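You operate a simulated robot arm through the tools that you are given. There is no shell and no other tool.

You run a simulated robot arm. Do the job below in one go: nothing can be reset, and whatever is moved stays where it is left.

## Task
Thin the cream paint with water to the 900 ML line, then stir it even.
Fine: 20 ML over at most; about four rounds or more; the white water jug goes back, the brown stir paddle back onto the drip tray. Spill a teaspoon at most; pinch, break and dent nothing; leave nothing switched on. Keep clean things off the floor. Set down upright: white water jug, brown stir paddle.

It is judged by the outcome, as a careful person would: the job done as asked, and still so three seconds after it is handed in. It fails if anything else is knocked over, pushed out of place, dropped, spilled or broken.

## Robot
A 6-joint arm with a two-finger parallel gripper, fixed in place. Base frame: the origin is on the floor under the middle of its stand, x ahead of it, y to its left, z up; the work surface is at about z = 0.862. Readings come in m, rad, newtons and seconds.
With the tool pointing down near the work surface it reaches from about 0.46 to 0.86 m from the base axis. Its first joint turns from -2.007 to 2.007 rad. Payload 4.2 kg.
Tool frame: the origin (TCP) lies between the finger pads and is the grasp point; the fingertips stand 0.023 m ahead of it; z points along the fingers, y is the line along which they close. The gripper opens to 0.094 m. The fingers are 0.038 m wide and 0.01 m thick; the gripper's body (0.054 by 0.096 m) begins 0.039 m behind the TCP.
Orientation is that of the tool frame in the base frame, as a unit quaternion [x, y, z, w]. With the fingers straight down and closing along the base's y, the tool's x points along the base's -x, its y along +y and its z along -z.

## Interface
- The arm moves only by the tool move_arm. Its argument "steps" is a list of rows, each a list of 7 numbers: the shift along the tool's x, y, z in m, then the turn, a rotation vector about the tool's x, y, z in rad, then the gripper command, from -1 (fully open) to 1 (shut), values between in proportion. In form: [[x, y, z, ax, ay, az, fingers], ...]. A call has 1 to 20 rows; each row is the pose to reach, as a shift and turn from the pose commanded when the call began, along the tool's axes at that moment. Each row takes 0.2 s and may step no farther than 0.05 m and 0.15 rad from the row before; otherwise, or with a gripper value out of range, the whole call is refused. A pose out of reach is approached as far as the arm can. The call stops where the force on the tool passes 40 N (or 10 N more than at its start, if that is more) or the arm is blocked; 0.2 s more then pass. The fingers move at their own pace (about 0.108 m/s each) and stop on an object; they squeeze with about 37 N. The grip force told is the motor's: it shows also when the fingers shut on nothing. Time passes only in rows, and 0.2 s behind the last, so rows that repeat a pose let the fingers close. The reply holds the time, the measured pose of the TCP, the force on the tool along the base axes, the opening and the grip force, in the units named above and with some noise, with the torque about the TCP (base axes, N m) and any sound that the robot's microphone picked up.
- Cameras (640 x 400 px; columns grow to the right, rows downward): "scene" is fixed at [0.0485, 0.6529, 1.6117]; the picture's right is [-0.67, -0.74, 0.00], its down [-0.39, 0.35, -0.85] and it looks along [0.63, -0.57, -0.53] (base axes); focal length 372 px, centre (320, 200). "wrist" rides on the gripper at [0.087, 0.016, -0.075] in the tool frame; the picture's right is [-0.18, 0.98, 0.00], its down [-0.58, -0.11, -0.81] and it looks along [-0.79, -0.15, 0.59] (tool axes); focal length 243 px, centre (320, 200). There is no depth. A picture from a camera that has moved, and an enlarged one, comes with that camera's place and axes in the base frame and with its lens.
- get_image(camera): a new picture of that camera. The clock stands still meanwhile.
- move_column(by): slides the trunk up (or, below 0, down) by that many m; the arm rides with it, the base frame stays. It gives what a move gives, with no picture.
- close_up(camera, box): a new picture of the part [left, top, right, bottom] of that camera's present view, enlarged. The clock stands still meanwhile.
- close_job(): hands the job in; it is judged then, once.

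Nothing tells you positions but the pictures and the camera data. Unless the task says otherwise, let go and move clear before handing in.

The tools are called after "Emit:" as name(argument=value, ...) on one line, values as JSON. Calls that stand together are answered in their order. move_arm: Moves the arm, as the interface text tells. Its arguments: {"type":"object","properties":{"steps":{"type":"array","items":{"type":"array","items":{"type":"number"}}}},"required":["steps"]} The other tools are called the same way: move_column (by) moves the trunk up or down; get_image (camera) takes a picture; close_up (camera, box) takes an enlarged picture of a part of a camera's view; close_job () hands the job in.

At the start:

```text
time_s: 0.0
position: [0.5973, -0.0833, 1.3236]
ee_rot: [0.001, 1.0, 0.0, 0.001]
contact_force: [-0.2, 0.1, -1.1]
ft_torque: [-0.04, 0.02, -0.01]
opening: 0.0939
grip_force: 0.0
trunk travel left (down, up): [-0.8, 0.19]
```

scene: 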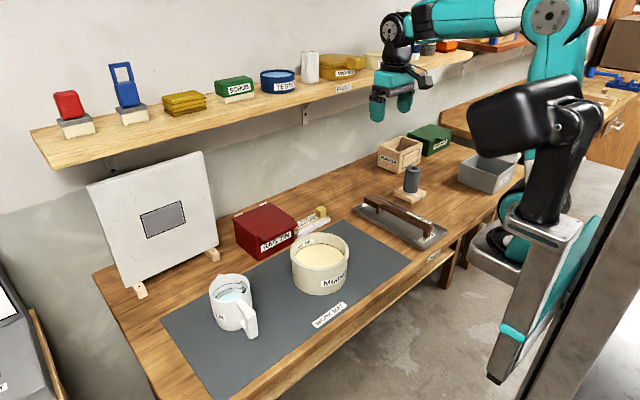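
wrist: 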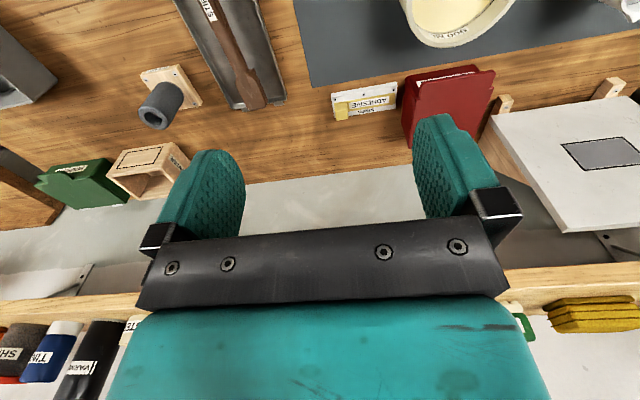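

I see a work bench with a grey mat, a white jug with water, a mixing pot with cream paint, a brown paddle on a drip tray, a red rag tin. I'll look closer at each before moving.

Emit:
close_up(camera="scene", box=[180, 210, 380, 350])

Emit:
close_up(camera="scene", box=[330, 120, 530, 260])

Emit:
close_up(camera="wrist", box=[320, 0, 640, 200])

Emit:
close_up(camera="wrist", box=[100, 0, 320, 140])

```text
2.86 times, centred on (280, 280) of scene
camera zoom: at [0.0485, 0.6529, 1.6117], right [-0.67, -0.74, 0.0], down [-0.39, 0.35, -0.85], along [0.63, -0.57, -0.53], focal length 1064 px, centre (434, -29)
```

zoom: 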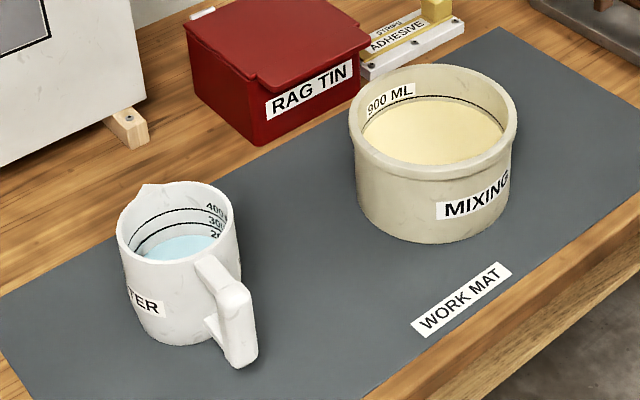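

```text
2.86 times, centred on (430, 190) of scene
camera zoom: at [0.0485, 0.6529, 1.6117], right [-0.67, -0.74, 0.0], down [-0.39, 0.35, -0.85], along [0.63, -0.57, -0.53], focal length 1064 px, centre (6, 229)
```

zoom: 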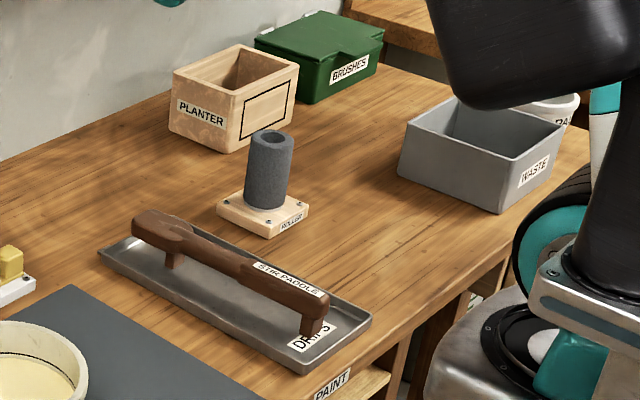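

```text
2.00 times, centred on (480, 100) of wrist
camera zoom: at [0.5117, -0.0664, 1.3982], right [0.19, 0.98, 0.0], down [0.58, -0.11, 0.81], along [0.79, -0.15, -0.59], focal length 485 px, centre (0, 400)
```

zoom: 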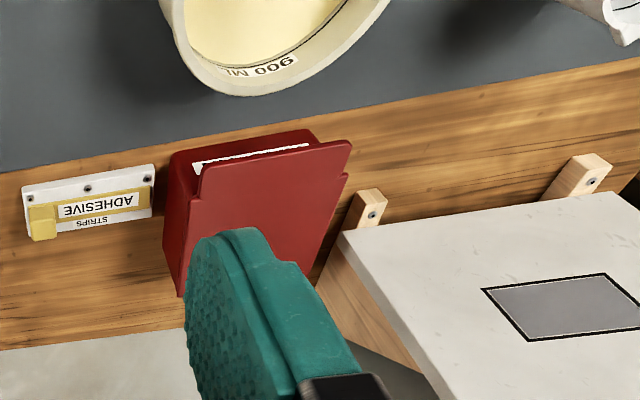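

```text
2.86 times, centred on (210, 70) of wrist
camera zoom: at [0.5117, -0.0664, 1.3982], right [0.19, 0.98, 0.0], down [0.58, -0.11, 0.81], along [0.79, -0.15, -0.59], focal length 693 px, centre (634, 571)
```

zoom: 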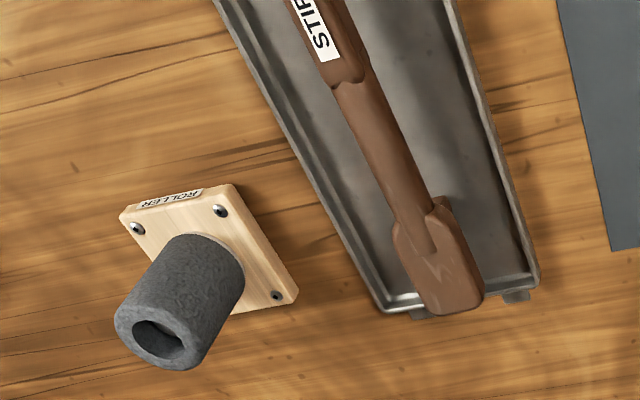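

The jug (handle toward the robot) stands near (0.67, 0.39), the pot near (0.63, 0.13), the paddle on its tray along x near y = -0.26. I'll enlarge details of the graduations, handle and paddle next.

Emit:
close_up(camera="scene", box=[200, 262, 270, 347])

Emit:
close_up(camera="scene", box=[285, 225, 355, 300])

Emit:
close_up(camera="scene", box=[350, 180, 460, 260])

Emit:
close_up(camera="wrist", box=[390, 0, 530, 60])

```text
4.71 times, centred on (235, 304) of scene
camera zoom: at [0.0485, 0.6529, 1.6117], right [-0.67, -0.74, 0.0], down [-0.39, 0.35, -0.85], along [0.63, -0.57, -0.53], focal length 1753 px, centre (720, -292)
```

zoom: 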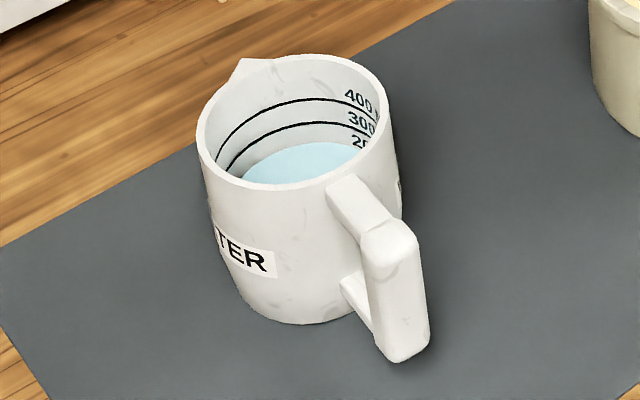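

```text
5.33 times, centred on (320, 262) of scene
camera zoom: at [0.0485, 0.6529, 1.6117], right [-0.67, -0.74, 0.0], down [-0.39, 0.35, -0.85], along [0.63, -0.57, -0.53], focal length 1987 px, centre (320, -133)
```

zoom: 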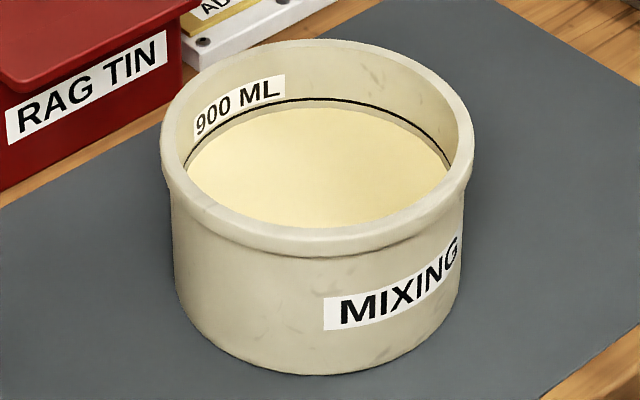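

```text
5.00 times, centred on (405, 220) of scene
camera zoom: at [0.0485, 0.6529, 1.6117], right [-0.67, -0.74, 0.0], down [-0.39, 0.35, -0.85], along [0.63, -0.57, -0.53], focal length 1863 px, centre (-105, 100)
```

zoom: 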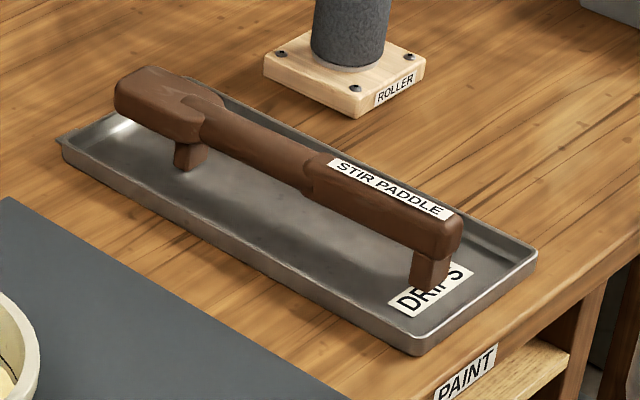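

```text
4.57 times, centred on (460, 30) of wrist
camera zoom: at [0.5117, -0.0664, 1.3982], right [0.19, 0.98, 0.0], down [0.58, -0.11, 0.81], along [0.79, -0.15, -0.59], focal length 1109 px, centre (-320, 977)
```

zoom: 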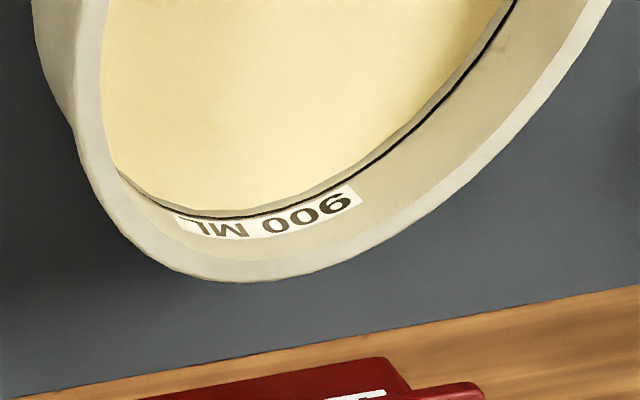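

Water stands a bit below the 300 mark; the paint looks about 5-6 mm under its 900 line. I'll enlarge further to measure both.

Emit:
close_up(camera="scene", box=[300, 230, 350, 262])

Emit:
close_up(camera="scene", box=[218, 270, 250, 306])

Emit:
close_up(camera="scene", box=[310, 238, 330, 251])

Emit:
close_up(camera="scene", box=[233, 278, 248, 294])

```text
12.50 times, centred on (325, 246) of scene
camera zoom: at [0.0485, 0.6529, 1.6117], right [-0.67, -0.74, 0.0], down [-0.39, 0.35, -0.85], along [0.63, -0.57, -0.53], focal length 4656 px, centre (258, -375)
```

zoom: 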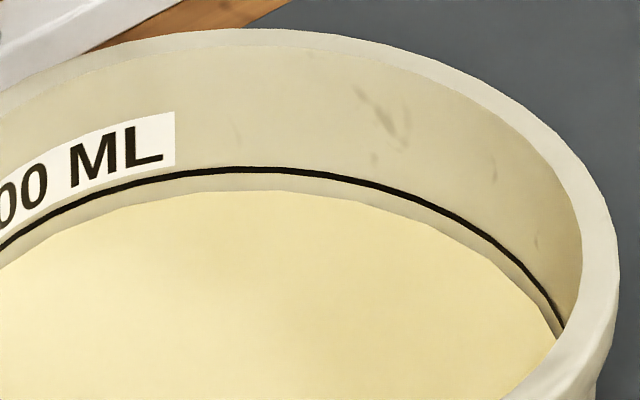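

```text
11.11 times, centred on (234, 288) of scene
camera zoom: at [0.0485, 0.6529, 1.6117], right [-0.67, -0.74, 0.0], down [-0.39, 0.35, -0.85], along [0.63, -0.57, -0.53], focal length 4139 px, centre (1276, -778)
```

zoom: 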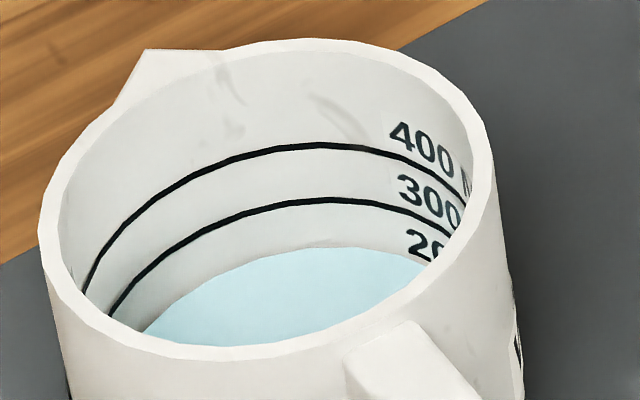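

```text
16.00 times, centred on (320, 244) of scene
camera zoom: at [0.0485, 0.6529, 1.6117], right [-0.67, -0.74, 0.0], down [-0.39, 0.35, -0.85], along [0.63, -0.57, -0.53], focal length 5960 px, centre (320, -512)
```

zoom: 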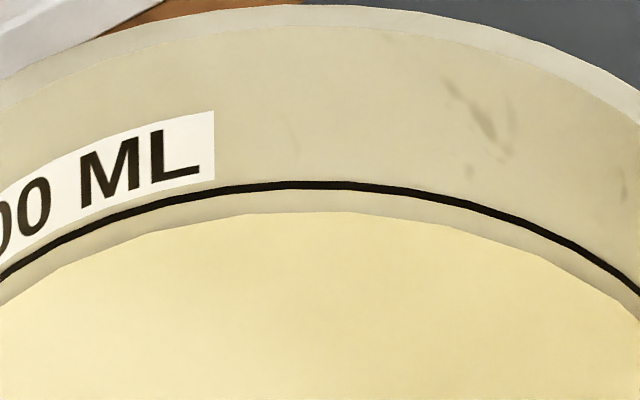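

```text
16.00 times, centred on (240, 286) of scene
camera zoom: at [0.0485, 0.6529, 1.6117], right [-0.67, -0.74, 0.0], down [-0.39, 0.35, -0.85], along [0.63, -0.57, -0.53], focal length 5960 px, centre (1592, -1176)
```

zoom: 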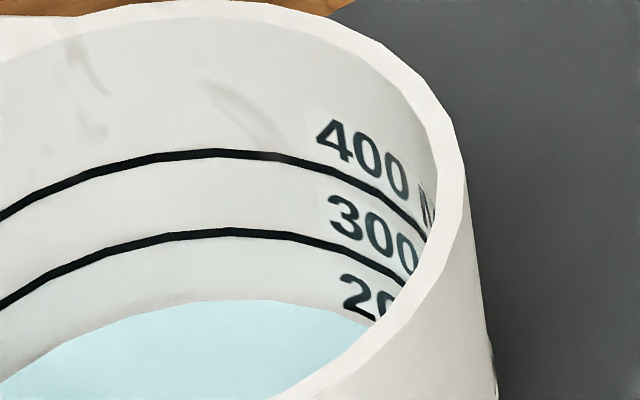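

The paint is about 6 mm (≈ 90 ml) under the line and the jug holds about 215 ml. For handle and pouring work I want the wrist camera on the upper side, so I first turn the tool half round in place, up high and clear.

Emit:
move_arm(steps=[[0, 0, 0, 0, 0, 0.15, -1], [0, 0, 0, 0, 0, 0.3, -1], [0, 0, 0, 0, 0, 0.45, -1], [0, 0, 0, 0, 0, 0.6, -1], [0, 0, 0, 0, 0, 0.75, -1], [0, 0, 0, 0, 0, 0.9, -1], [0, 0, 0, 0, 0, 1.05, -1], [0, 0, 0, 0, 0, 1.2, -1], [0, 0, 0, 0, 0, 1.35, -1], [0, 0, 0, 0, 0, 1.5, -1], [0, 0, 0, 0, 0, 1.5708, -1]])

Emit:
get_image(camera="wrist")

Emit:
get_image(camera="scene")

```text
time_s: 2.4
position: [0.5975, -0.0842, 1.3237]
ee_rot: [0.709, 0.706, 0.0, 0.0]
contact_force: [-0.2, 0.6, 0.0]
ft_torque: [0.01, -0.02, -0.02]
opening: 0.0939
grip_force: 0.0
trunk travel left (down, up): [-0.8, 0.19]
```

```text
taken
camera wrist: at [0.6147, 0.004, 1.3983], right [0.98, -0.19, 0.0], down [-0.11, -0.58, 0.81], along [-0.15, -0.79, -0.59], focal length 243 px, centre (320, 200)
```

wrist: 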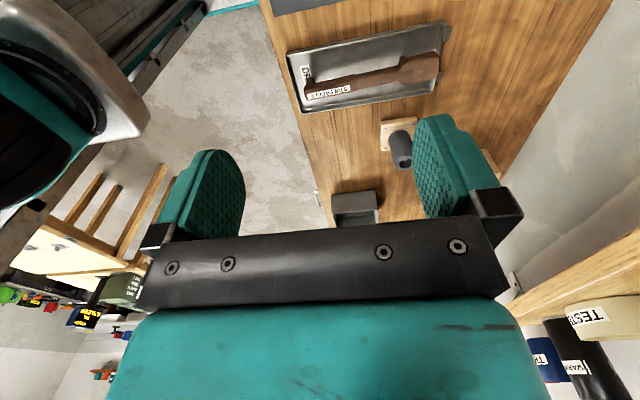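

```text
taken
```

scene: 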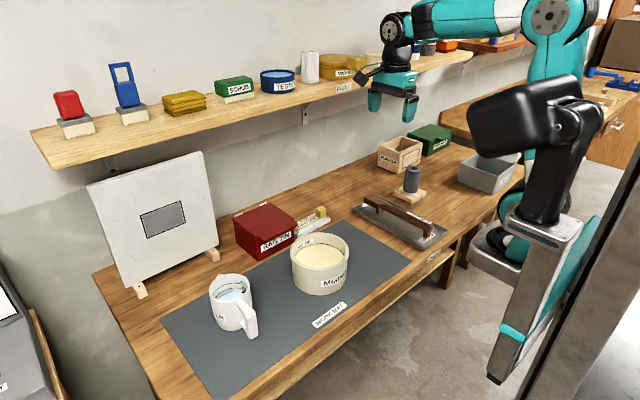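

The half-turn goes fine so far. I finish it, then bring the tool toward horizontal pointing +x over the left front of the bench to look at the jug from its handle side.

Emit:
move_arm(steps=[[0, 0, 0, 0, 0, 0.15, -1], [0, 0, 0, 0, 0, 0.3, -1], [0, 0, 0, 0, 0, 0.45, -1], [0, 0, 0, 0, 0, 0.6, -1], [0, 0, 0, 0, 0, 0.75, -1], [0, 0, 0, 0, 0, 0.9, -1], [0, 0, 0, 0, 0, 1.05, -1], [0, 0, 0, 0, 0, 1.2, -1], [0, 0, 0, 0, 0, 1.35, -1], [0, 0, 0, 0, 0, 1.5, -1], [0, 0, 0, 0, 0, 1.5708, -1]])

Emit:
get_image(camera="wrist")

```text
time_s: 4.8
position: [0.6009, -0.1049, 1.3392]
ee_rot: [1.0, 0.004, -0.003, 0.019]
contact_force: [-0.3, -1.3, 0.2]
ft_torque: [-0.01, 0.0, 0.02]
opening: 0.0939
grip_force: 0.0
out of reach, approached as far as the arm can: row 10, 11
trunk travel left (down, up): [-0.8, 0.19]
```

```text
taken
camera wrist: at [0.6889, -0.1167, 1.4132], right [-0.17, -0.98, 0.04], down [-0.58, 0.13, 0.81], along [-0.8, 0.12, -0.59], focal length 243 px, centre (320, 200)
```

wrist: 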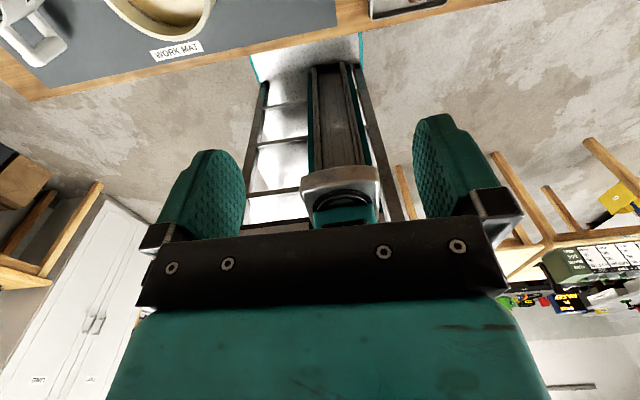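

The turn hits a joint limit in that direction, so I'll use the tool unflipped (camera on the robot's side) with a pitched approach instead. I turn back.

Emit:
move_arm(steps=[[0, 0, 0, 0, 0, -0.15, -1], [0, 0, 0, 0, 0, -0.3, -1], [0, 0, 0, 0, 0, -0.45, -1], [0, 0, 0, 0, 0, -0.6, -1], [0, 0, 0, 0, 0, -0.75, -1], [0, 0, 0, 0, 0, -0.9, -1], [0, 0, 0, 0, 0, -1.05, -1], [0, 0, 0, 0, 0, -1.2, -1], [0, 0, 0, 0, 0, -1.35, -1], [0, 0, 0, 0, 0, -1.5, -1], [0, 0, 0, 0, 0, -1.65, -1], [0, 0, 0, 0, 0, -1.8, -1], [0, 0, 0, 0, 0, -1.95, -1], [0, 0, 0, 0, 0, -2.1, -1], [0, 0, 0, 0, 0, -2.25, -1], [0, 0, 0, 0, 0, -2.4, -1], [0, 0, 0, 0, 0, -2.55, -1], [0, 0, 0, 0, 0, -2.7, -1], [0, 0, 0, 0, 0, -2.85, -1], [0, 0, 0, 0, 0, -3.0, -1]])

```text
time_s: 9.0
position: [0.6026, -0.1067, 1.3393]
ee_rot: [0.07, 0.998, 0.001, 0.0]
contact_force: [0.2, 0.1, 0.4]
ft_torque: [-0.04, -0.01, -0.04]
opening: 0.0938
grip_force: 0.1
trunk travel left (down, up): [-0.8, 0.19]
```

Emit:
move_arm(steps=[[0.0181, 0.0393, 0.0117, 0, 0, -0.012, -1], [0.0363, 0.0785, 0.0233, 0, 0, -0.023, -1], [0.0544, 0.1178, 0.035, 0, 0, -0.035, -1], [0.0725, 0.157, 0.0467, 0, 0, -0.047, -1], [0.0907, 0.1963, 0.0583, 0, 0, -0.058, -1], [0.1088, 0.2355, 0.07, 0, 0, -0.07, -1], [0.1269, 0.2748, 0.0817, 0, 0, -0.082, -1], [0.1451, 0.314, 0.0933, 0, 0, -0.093, -1], [0.1632, 0.3533, 0.105, 0, 0, -0.105, -1], [0.1813, 0.3925, 0.1167, 0, 0, -0.117, -1], [0.1995, 0.4318, 0.1283, 0, 0, -0.128, -1], [0.2176, 0.471, 0.14, 0, 0, -0.14, -1]])

Emit:
get_image(camera="wrist")

Emit:
get_image(camera="scene")

```text
time_s: 11.6
position: [0.4552, 0.393, 1.2013]
ee_rot: [0.002, 1.0, 0.001, 0.0]
contact_force: [0.1, -1.3, -0.6]
ft_torque: [0.02, -0.02, 0.02]
opening: 0.0937
grip_force: 0.0
trunk travel left (down, up): [-0.8, 0.19]
```

```text
taken
camera wrist: at [0.3695, 0.4101, 1.2746], right [0.19, 0.98, 0.0], down [0.58, -0.11, 0.81], along [0.79, -0.15, -0.59], focal length 243 px, centre (320, 200)
```

wrist: 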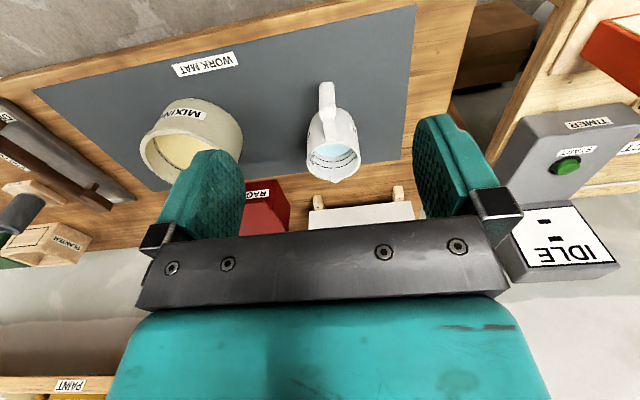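

```text
taken
```

scene: 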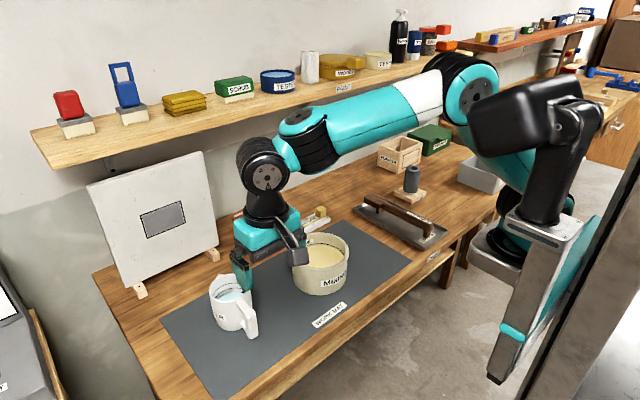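

Good view of the jug's handle side from the wrist. I enlarge it to measure the handle and pot.

Emit:
close_up(camera="wrist", box=[285, 70, 385, 200])

Emit:
close_up(camera="wrist", box=[110, 80, 270, 210])

Emit:
close_up(camera="scene", box=[200, 262, 270, 347])

```text
3.08 times, centred on (335, 135) of wrist
camera zoom: at [0.3695, 0.4101, 1.2746], right [0.19, 0.98, 0.0], down [0.58, -0.11, 0.81], along [0.79, -0.15, -0.59], focal length 746 px, centre (274, 400)
```

zoom: 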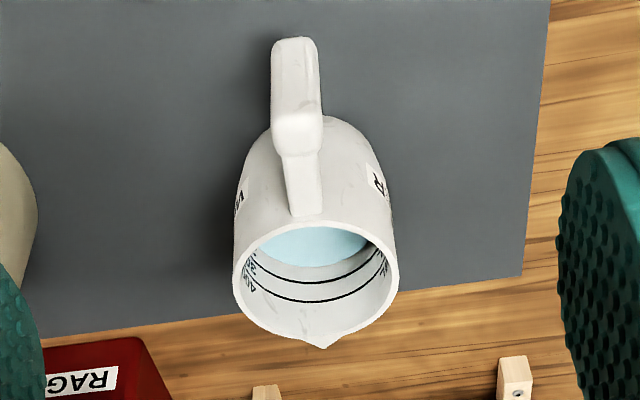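

```text
3.08 times, centred on (190, 145) of wrist
camera zoom: at [0.3695, 0.4101, 1.2746], right [0.19, 0.98, 0.0], down [0.58, -0.11, 0.81], along [0.79, -0.15, -0.59], focal length 746 px, centre (720, 369)
```

zoom: 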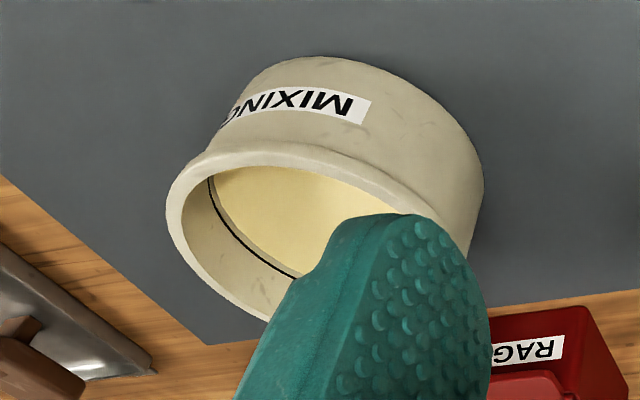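

```text
4.71 times, centred on (235, 304) of scene
camera zoom: at [0.0485, 0.6529, 1.6117], right [-0.67, -0.74, 0.0], down [-0.39, 0.35, -0.85], along [0.63, -0.57, -0.53], focal length 1753 px, centre (720, -292)
```

zoom: 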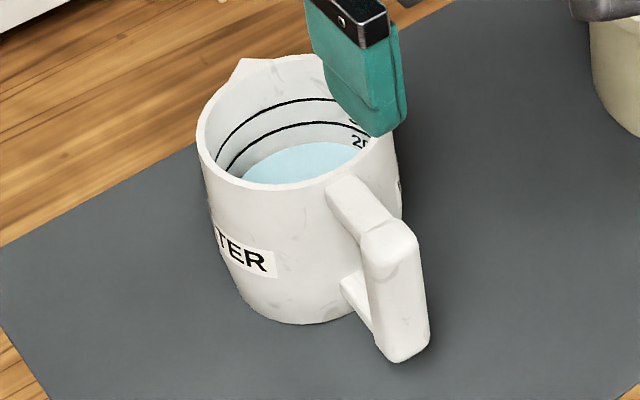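

Handle bar: about 25 mm square, near (0.587, 0.381), z 0.885-0.955, its plane nearly along x. I'll come in with the tool pitched ~50° below horizontal, first stopping short for a closer look.

Emit:
move_arm(steps=[[-0.009, -0.0024, 0.03, 0, -0.14, 0, -1], [-0.018, -0.0048, 0.06, 0, -0.28, 0, -1], [-0.027, -0.0072, 0.09, 0, -0.42, 0, -1], [-0.036, -0.0096, 0.12, 0, -0.56, 0, -1], [-0.045, -0.012, 0.15, 0, -0.698, 0, -1]])

Emit:
get_image(camera="wrist")

Emit:
get_image(camera="scene")

```text
time_s: 12.8
position: [0.4984, 0.3827, 1.0498]
ee_rot: [0.002, 0.939, 0.001, 0.343]
contact_force: [0.1, -0.1, -0.3]
ft_torque: [-0.01, 0.0, 0.0]
opening: 0.094
grip_force: 0.1
trunk travel left (down, up): [-0.8, 0.19]
```

```text
taken
camera wrist: at [0.3852, 0.3996, 1.0509], right [0.14, 0.98, 0.12], down [-0.08, -0.11, 0.99], along [0.99, -0.15, 0.06], focal length 243 px, centre (320, 200)
```

wrist: 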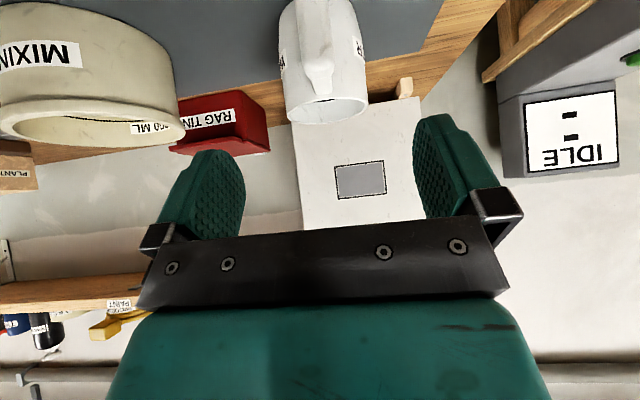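

```text
taken
```

scene: 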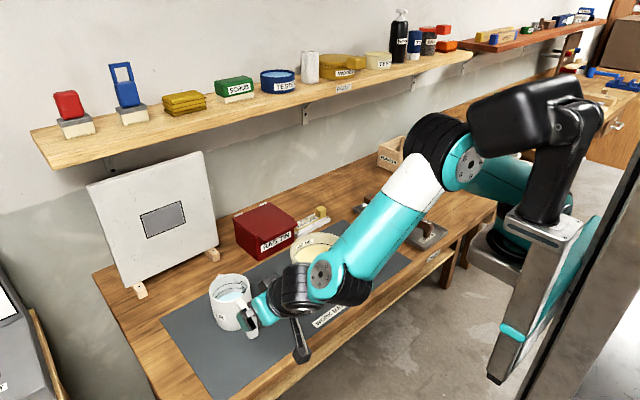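

Emit:
close_up(camera="wrist", box=[260, 0, 390, 130])

Emit:
close_up(camera="scene", box=[190, 255, 320, 355])

Emit:
close_up(camera="wrist", box=[0, 0, 200, 160])

```text
3.08 times, centred on (325, 65) of wrist
camera zoom: at [0.3852, 0.3996, 1.0509], right [0.14, 0.98, 0.12], down [-0.08, -0.11, 0.99], along [0.99, -0.15, 0.06], focal length 746 px, centre (305, 615)
```

zoom: 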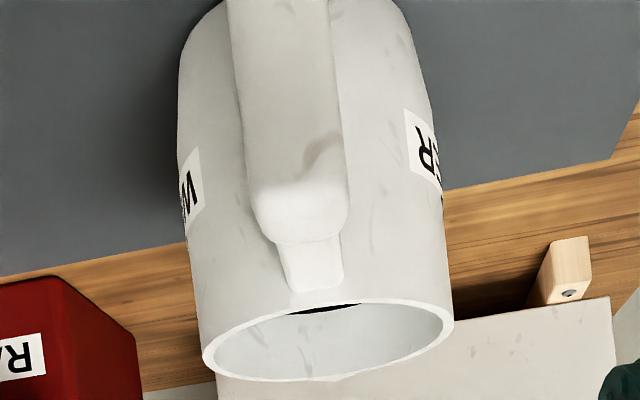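

```text
4.00 times, centred on (255, 305) of scene
camera zoom: at [0.0485, 0.6529, 1.6117], right [-0.67, -0.74, 0.0], down [-0.39, 0.35, -0.85], along [0.63, -0.57, -0.53], focal length 1490 px, centre (580, -220)
```

zoom: 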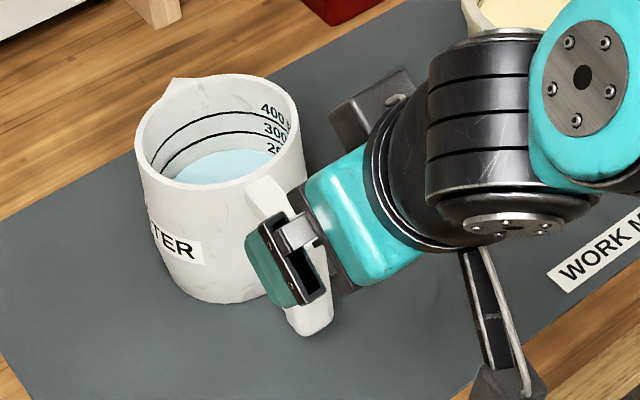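

```text
2.50 times, centred on (100, 80) of wrist
camera zoom: at [0.3852, 0.3996, 1.0509], right [0.14, 0.98, 0.12], down [-0.08, -0.11, 0.99], along [0.99, -0.15, 0.06], focal length 606 px, centre (870, 500)
```

zoom: 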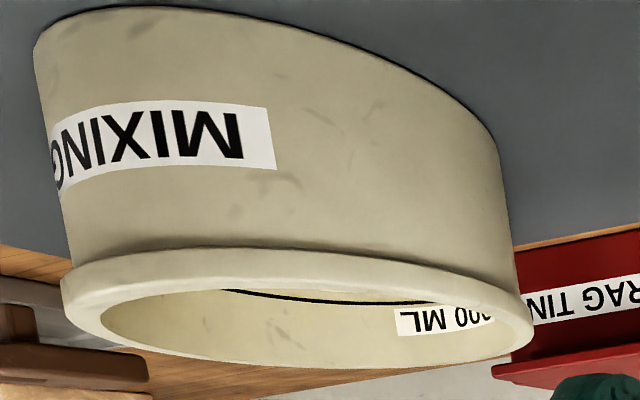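

Handle now fixed at about x 0.572-0.597, y 0.382, z 0.893-0.962, plane turned about -3°. I advance part way with that small yaw and check.

Emit:
move_arm(steps=[[0.004, 0, 0.02, 0.0085, 0, 0.01, -1], [0.008, 0, 0.04, 0.017, 0, 0.02, -1], [0.012, 0, 0.06, 0.0255, 0, 0.03, -1], [0.0151, -0.0005, 0.08, 0.034, 0, 0.0405, -1]])

Emit:
get_image(camera="wrist")

Emit:
close_up(camera="scene", box=[190, 255, 320, 355])

```text
time_s: 13.8
position: [0.5381, 0.3795, 0.9798]
ee_rot: [0.026, 0.939, -0.008, 0.342]
contact_force: [0.3, 0.2, 0.2]
ft_torque: [0.0, 0.03, 0.0]
opening: 0.0941
grip_force: 0.0
trunk travel left (down, up): [-0.8, 0.19]
```

```text
taken
camera wrist: at [0.4257, 0.4042, 0.9814], right [0.2, 0.97, 0.12], down [-0.08, -0.11, 0.99], along [0.98, -0.2, 0.06], focal length 243 px, centre (320, 200)
```

wrist: 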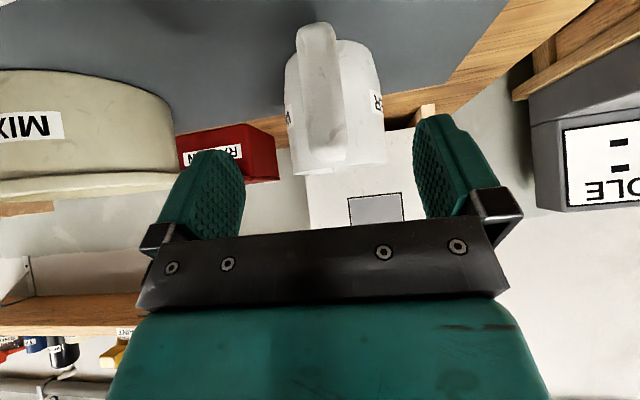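

```text
4.00 times, centred on (255, 305) of scene
camera zoom: at [0.0485, 0.6529, 1.6117], right [-0.67, -0.74, 0.0], down [-0.39, 0.35, -0.85], along [0.63, -0.57, -0.53], focal length 1490 px, centre (580, -220)
```

zoom: 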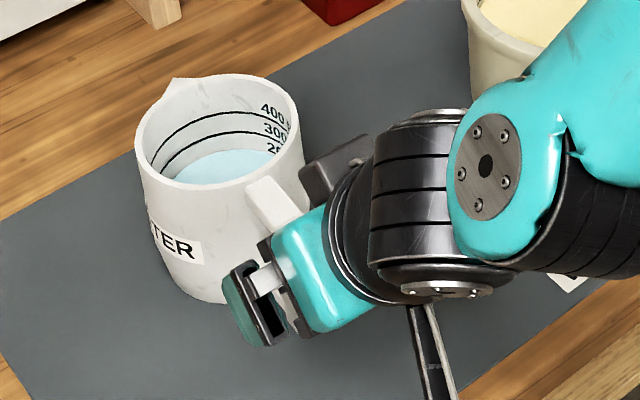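

Emit:
close_up(camera="wrist", box=[250, 0, 430, 190])

```text
2.11 times, centred on (340, 95) of wrist
camera zoom: at [0.4257, 0.4042, 0.9814], right [0.2, 0.97, 0.12], down [-0.08, -0.11, 0.99], along [0.98, -0.2, 0.06], focal length 511 px, centre (278, 421)
```

zoom: 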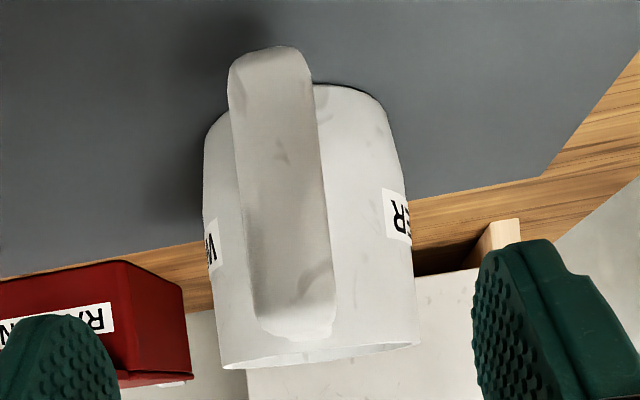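

Refined: handle bar x 0.576-0.600, y 0.383. I move in to straddle it with open fingers and check before closing.

Emit:
move_arm(steps=[[-0.0004, 0.002, 0.02, 0, 0, 0, -1], [-0.0008, 0.004, 0.04, 0, 0, 0, -1], [-0.001, 0.005, 0.053, 0, 0, 0, -1], [-0.0012, 0.0058, 0.0648, 0, 0, 0, -1]])

Emit:
close_up(camera="wrist", box=[180, 30, 480, 230])

Emit:
close_up(camera="scene", box=[190, 255, 320, 355])

```text
time_s: 14.8
position: [0.581, 0.3844, 0.9305]
ee_rot: [0.026, 0.939, -0.009, 0.342]
contact_force: [-0.2, 0.1, 0.9]
ft_torque: [-0.02, -0.01, 0.01]
opening: 0.094
grip_force: 0.0
trunk travel left (down, up): [-0.8, 0.19]
```

```text
2.00 times, centred on (330, 130) of wrist
camera zoom: at [0.4685, 0.4081, 0.9325], right [0.2, 0.97, 0.12], down [-0.08, -0.11, 0.99], along [0.98, -0.2, 0.06], focal length 485 px, centre (300, 340)
```

zoom: 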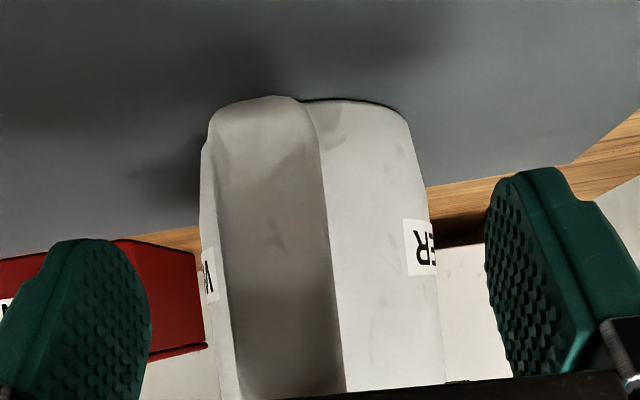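

```text
4.00 times, centred on (255, 305) of scene
camera zoom: at [0.0485, 0.6529, 1.6117], right [-0.67, -0.74, 0.0], down [-0.39, 0.35, -0.85], along [0.63, -0.57, -0.53], focal length 1490 px, centre (580, -220)
```

zoom: 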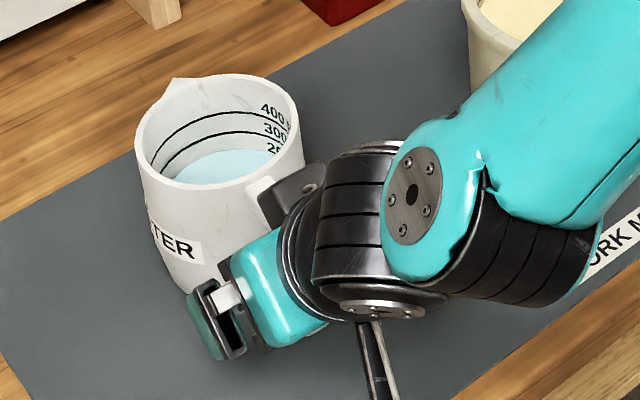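

The bar sits about 4 mm toward -y of the finger centre; I shift by that and then close.

Emit:
move_arm(steps=[[0, -0.004, 0, 0, 0, 0, -1], [0, -0.004, 0, 0, 0, 0, 0.2], [0, -0.004, 0, 0, 0, 0, 0.6], [0, -0.004, 0, 0, 0, 0, 1], [0, -0.004, 0, 0, 0, 0, 1], [0, -0.004, 0, 0, 0, 0, 1], [0, -0.004, 0, 0, 0, 0, 1]])

Emit:
close_up(camera="wrist", box=[180, 30, 480, 230])

Emit:
close_up(camera="scene", box=[190, 255, 320, 355])

```text
time_s: 16.4
position: [0.5812, 0.3791, 0.9302]
ee_rot: [0.027, 0.939, -0.009, 0.342]
contact_force: [0.8, 2.1, 0.0]
ft_torque: [-0.03, 0.01, 0.19]
opening: 0.0249
grip_force: 36.7
trunk travel left (down, up): [-0.8, 0.19]
```

```text
2.00 times, centred on (330, 130) of wrist
camera zoom: at [0.4684, 0.4039, 0.9319], right [0.2, 0.97, 0.12], down [-0.08, -0.11, 0.99], along [0.98, -0.2, 0.06], focal length 485 px, centre (300, 340)
```

zoom: 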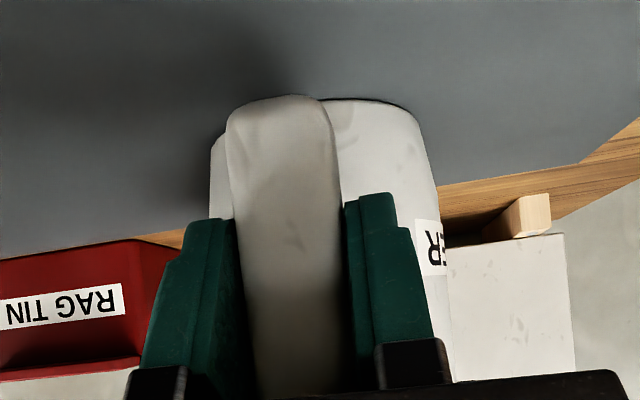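

```text
4.00 times, centred on (255, 305) of scene
camera zoom: at [0.0485, 0.6529, 1.6117], right [-0.67, -0.74, 0.0], down [-0.39, 0.35, -0.85], along [0.63, -0.57, -0.53], focal length 1490 px, centre (580, -220)
```

zoom: 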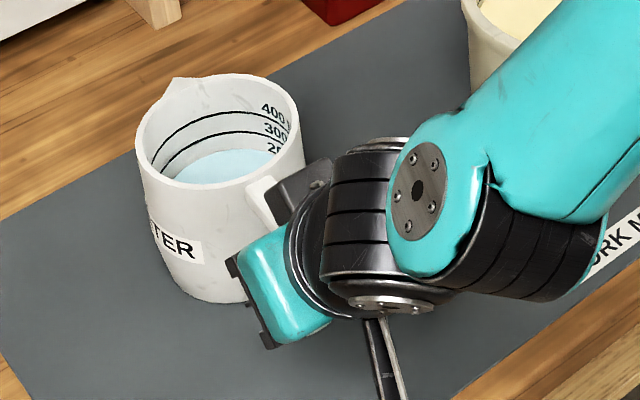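

The handle is held (24.9 mm, 37 N). I lift 2 cm gently and check for slipping or tilting.

Emit:
move_arm(steps=[[-0.0016, 0, -0.0019, 0, 0, 0, 1], [-0.0048, 0, -0.0057, 0, 0, 0, 1], [-0.0081, 0, -0.0096, 0, 0, 0, 1], [-0.0113, 0, -0.0134, 0, 0, 0, 1], [-0.0129, 0, -0.0153, 0, 0, 0, 1], [-0.0129, 0, -0.0153, 0, 0, 0, 1]])

Emit:
close_up(camera="wrist", box=[180, 30, 480, 230])

Emit:
close_up(camera="scene", box=[190, 255, 320, 355])

```text
time_s: 17.8
position: [0.5794, 0.3796, 0.9503]
ee_rot: [0.027, 0.94, -0.009, 0.341]
contact_force: [-0.5, 0.0, -3.1]
ft_torque: [0.01, 0.2, 0.02]
opening: 0.0248
grip_force: 37.4
trunk travel left (down, up): [-0.8, 0.19]
```

```text
2.00 times, centred on (330, 130) of wrist
camera zoom: at [0.4684, 0.4034, 0.9519], right [0.2, 0.97, 0.12], down [-0.08, -0.11, 0.99], along [0.98, -0.2, 0.06], focal length 485 px, centre (300, 340)
```

zoom: 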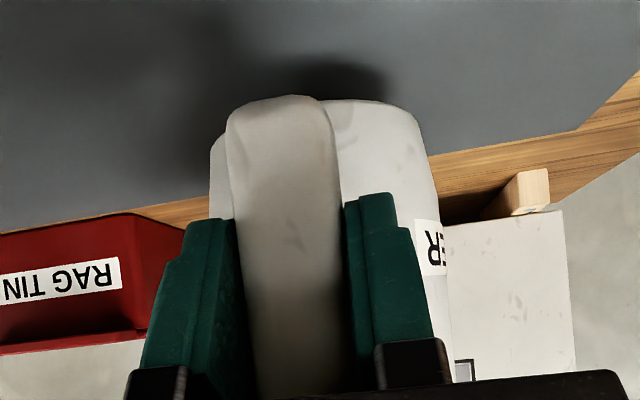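

```text
4.00 times, centred on (255, 305) of scene
camera zoom: at [0.0485, 0.6529, 1.6117], right [-0.67, -0.74, 0.0], down [-0.39, 0.35, -0.85], along [0.63, -0.57, -0.53], focal length 1490 px, centre (580, -220)
```

zoom: 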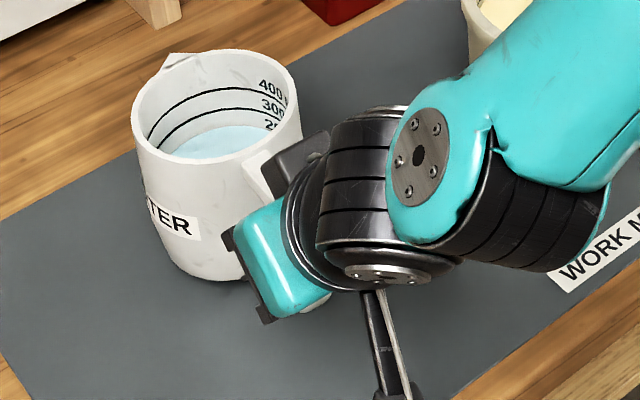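

The jug hangs level with no slip. I lift it higher now, slowly.

Emit:
move_arm(steps=[[-0.0064, 0, -0.0076, 0, 0, 0, 1], [-0.0161, 0, -0.0191, 0, 0, 0, 1], [-0.0258, 0, -0.0306, 0, 0, 0, 1], [-0.0355, 0, -0.0421, 0, 0, 0, 1], [-0.0451, 0, -0.0535, 0, 0, 0, 1], [-0.0548, 0, -0.065, 0, 0, 0, 1], [-0.0645, 0, -0.0765, 0, 0, 0, 1], [-0.0741, 0, -0.0879, 0, 0, 0, 1], [-0.0838, 0, -0.0994, 0, 0, 0, 1], [-0.0935, 0, -0.1109, 0, 0, 0, 1], [-0.1, 0, -0.1185, 0, 0, 0, 1], [-0.1031, 0, -0.1223, 0, 0, 0, 1], [-0.1031, 0, -0.1223, 0, 0, 0, 1]])

Emit:
get_image(camera="scene")

Emit:
get_image(camera="wrist")

```text
time_s: 20.6
position: [0.5816, 0.3786, 1.1094]
ee_rot: [0.026, 0.939, -0.009, 0.342]
contact_force: [1.0, -0.1, -2.8]
ft_torque: [-0.04, 0.24, 0.02]
opening: 0.0244
grip_force: 36.9
trunk travel left (down, up): [-0.8, 0.19]
```

```text
taken
```

scene: 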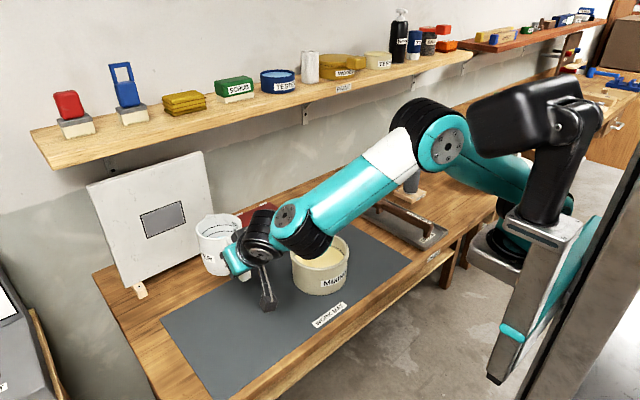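

```text
taken
camera wrist: at [0.4695, 0.4031, 1.1113], right [0.2, 0.97, 0.12], down [-0.08, -0.11, 0.99], along [0.98, -0.2, 0.06], focal length 243 px, centre (320, 200)
```

wrist: 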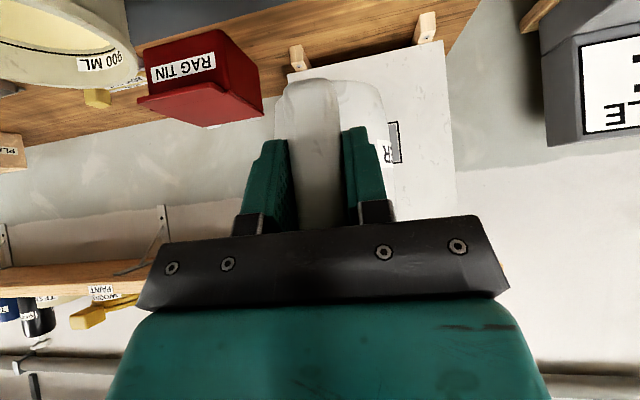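

Lifted clear. Now I carry the jug level toward the robot's side of the pot, in gentle steps.

Emit:
move_arm(steps=[[0.0033, -0.0091, -0.0028, 0, 0, 0, 1], [0.01, -0.0272, -0.0085, 0, 0, 0, 1], [0.0168, -0.0453, -0.0141, 0, 0, 0, 1], [0.0235, -0.0635, -0.0198, 0, 0, 0, 1], [0.0302, -0.0816, -0.0254, 0, 0, 0, 1], [0.0369, -0.0998, -0.0311, 0, 0, 0, 1], [0.0436, -0.1179, -0.0367, 0, 0, 0, 1], [0.0469, -0.127, -0.0396, 0, 0, 0, 1], [0.0469, -0.127, -0.0396, 0, 0, 0, 1]])

Emit:
get_image(camera="scene")

Emit:
get_image(camera="wrist")

```text
time_s: 22.6
position: [0.5131, 0.2548, 1.1108]
ee_rot: [0.027, 0.939, -0.009, 0.342]
contact_force: [-0.1, 0.4, -2.8]
ft_torque: [0.01, 0.21, -0.02]
opening: 0.0248
grip_force: 37.0
trunk travel left (down, up): [-0.8, 0.19]
```

```text
taken
```

scene: 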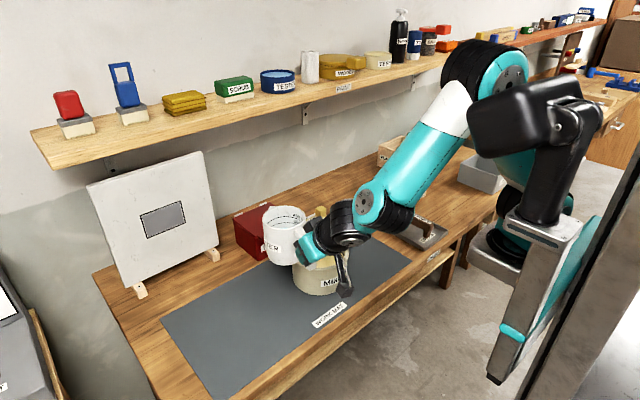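

```text
taken
camera wrist: at [0.4019, 0.2794, 1.1116], right [0.2, 0.97, 0.12], down [-0.08, -0.11, 0.99], along [0.98, -0.2, 0.06], focal length 243 px, centre (320, 200)
```

wrist: 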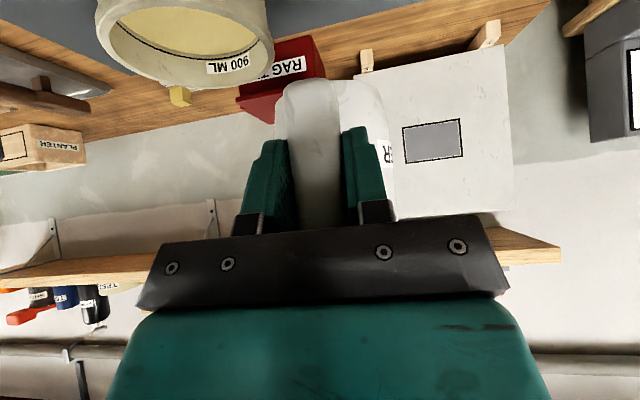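

Emit:
close_up(camera="wrist", box=[80, 0, 290, 130])

```text
3.05 times, centred on (185, 65) of wrist
camera zoom: at [0.4019, 0.2794, 1.1116], right [0.2, 0.97, 0.12], down [-0.08, -0.11, 0.99], along [0.98, -0.2, 0.06], focal length 739 px, centre (731, 611)
```

zoom: 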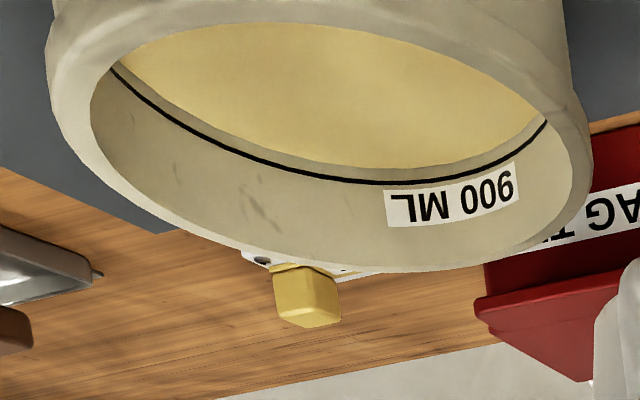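

The pot's centre is about (0.634, 0.120), inner radius ~0.069, rim z ~0.957. I carry the jug on to the near side of it.

Emit:
move_arm(steps=[[0.0031, -0.0091, -0.0023, 0, 0, 0, 1], [0.0093, -0.0274, -0.007, 0, 0, 0, 1], [0.0155, -0.0457, -0.0117, 0, 0, 0, 1], [0.0217, -0.064, -0.0164, 0, 0, 0, 1], [0.0279, -0.0823, -0.021, 0, 0, 0, 1], [0.0341, -0.1006, -0.0257, 0, 0, 0, 1], [0.0403, -0.1189, -0.0304, 0, 0, 0, 1], [0.0434, -0.128, -0.0327, 0, 0, 0, 1], [0.0434, -0.128, -0.0327, 0, 0, 0, 1]])

Emit:
get_image(camera="scene")

Emit:
get_image(camera="wrist")

```text
time_s: 24.6
position: [0.4521, 0.1319, 1.1063]
ee_rot: [0.027, 0.939, -0.01, 0.342]
contact_force: [-0.4, -0.6, -3.2]
ft_torque: [0.02, 0.24, 0.0]
opening: 0.0248
grip_force: 36.9
trunk travel left (down, up): [-0.8, 0.19]
```

```text
taken
```

scene: 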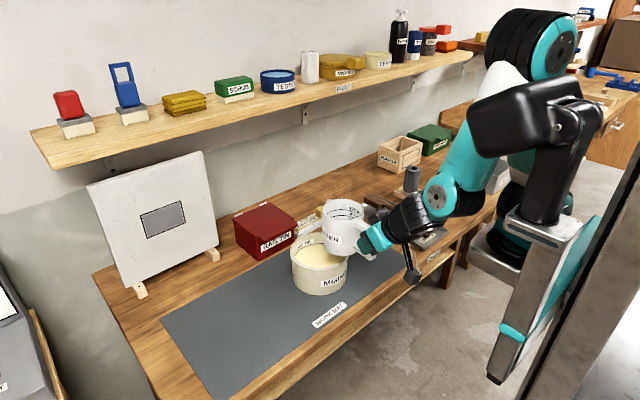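

```text
taken
camera wrist: at [0.3397, 0.156, 1.1073], right [0.2, 0.97, 0.12], down [-0.08, -0.11, 0.99], along [0.98, -0.2, 0.06], focal length 243 px, centre (320, 200)
```

wrist: 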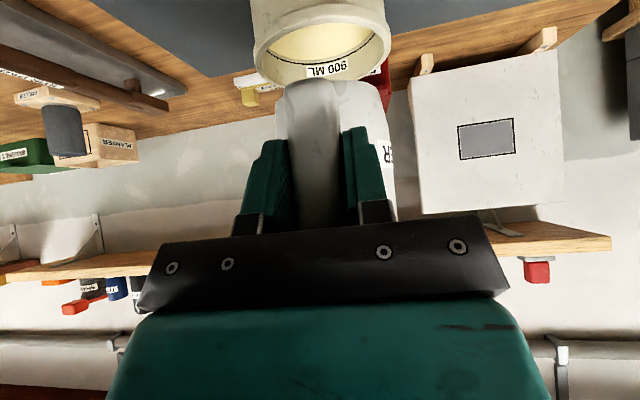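

Emit:
close_up(camera="scene", box=[270, 185, 410, 305])

Emit:
close_up(camera="wrist", box=[220, 0, 430, 130])

```text
3.33 times, centred on (340, 245) of scene
camera zoom: at [0.0485, 0.6529, 1.6117], right [-0.67, -0.74, 0.0], down [-0.39, 0.35, -0.85], along [0.63, -0.57, -0.53], focal length 1242 px, centre (253, 50)
```

zoom: 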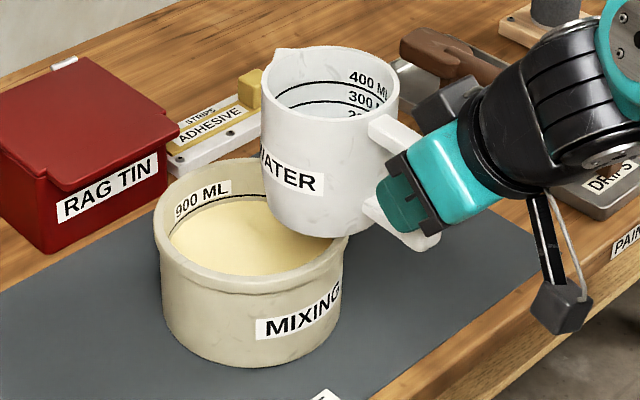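

```text
3.05 times, centred on (325, 65) of wrist
camera zoom: at [0.3397, 0.156, 1.1073], right [0.2, 0.97, 0.12], down [-0.08, -0.11, 0.99], along [0.98, -0.2, 0.06], focal length 739 px, centre (305, 611)
```

zoom: 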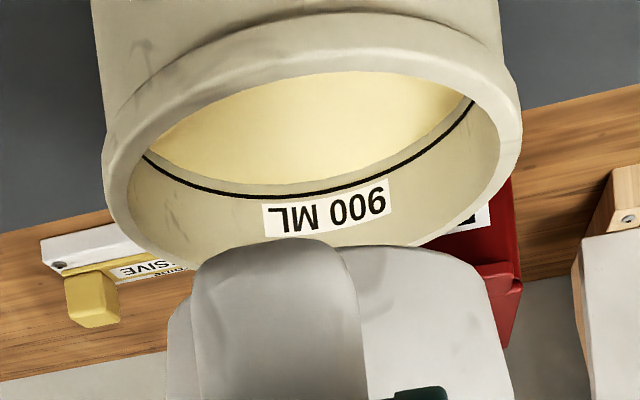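

Views are clear: jug spout is over the pot with the 900 mark visible to both cameras. I tilt to about 40°, just short of pouring, keeping the spout over the pot.

Emit:
move_arm(steps=[[-0.001, 0, 0.0009, 0, 0.03, 0, 1], [-0.002, 0, 0.0017, 0, 0.087, 0, 1], [-0.003, 0, 0.0026, 0, 0.145, 0, 1], [-0.0041, 0.0002, 0.0034, 0, 0.204, 0, 1], [-0.0051, 0.0003, 0.0043, 0, 0.262, 0, 1], [-0.0061, 0.0004, 0.0052, 0, 0.32, 0, 1], [-0.0071, 0.0004, 0.006, 0, 0.378, 0, 1], [-0.0081, 0.0005, 0.0069, 0, 0.436, 0, 1], [-0.0091, 0.0006, 0.0077, 0, 0.495, 0, 1], [-0.0102, 0.0006, 0.0086, 0, 0.553, 0, 1], [-0.0112, 0.0007, 0.0095, 0, 0.611, 0, 1], [-0.0122, 0.0008, 0.0103, 0, 0.66, 0, 1], [-0.0122, 0.0008, 0.0103, 0, 0.66, 0, 1]])

Emit:
close_up(camera="scene", box=[270, 185, 410, 305])

Emit:
get_image(camera="wrist")

```text
time_s: 27.4
position: [0.4666, 0.1314, 1.1072]
ee_rot: [0.028, 0.999, 0.001, 0.019]
contact_force: [0.3, -0.6, -2.8]
ft_torque: [-0.02, 0.12, 0.0]
opening: 0.0247
grip_force: 36.8
trunk travel left (down, up): [-0.8, 0.19]
```

```text
3.33 times, centred on (340, 245) of scene
camera zoom: at [0.0485, 0.6529, 1.6117], right [-0.67, -0.74, 0.0], down [-0.39, 0.35, -0.85], along [0.63, -0.57, -0.53], focal length 1242 px, centre (253, 50)
```

zoom: 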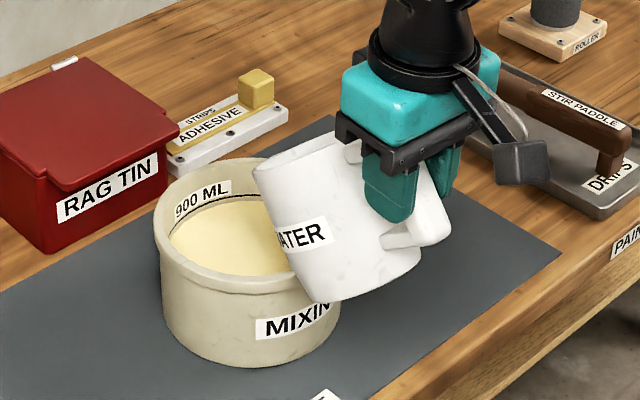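

```text
taken
camera wrist: at [0.3797, 0.1537, 1.1784], right [0.24, 0.97, 0.01], down [0.54, -0.14, 0.83], along [0.8, -0.19, -0.56], focal length 243 px, centre (320, 200)
```

wrist: 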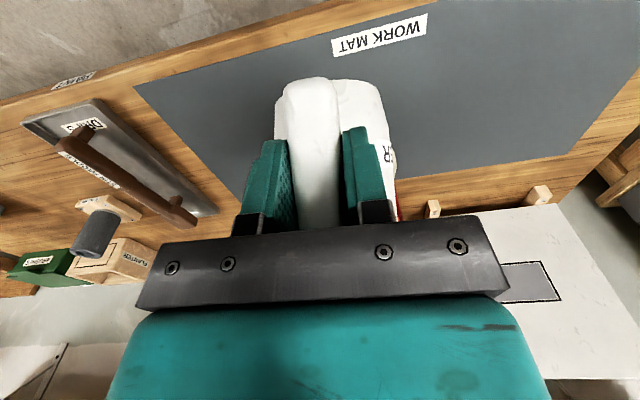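

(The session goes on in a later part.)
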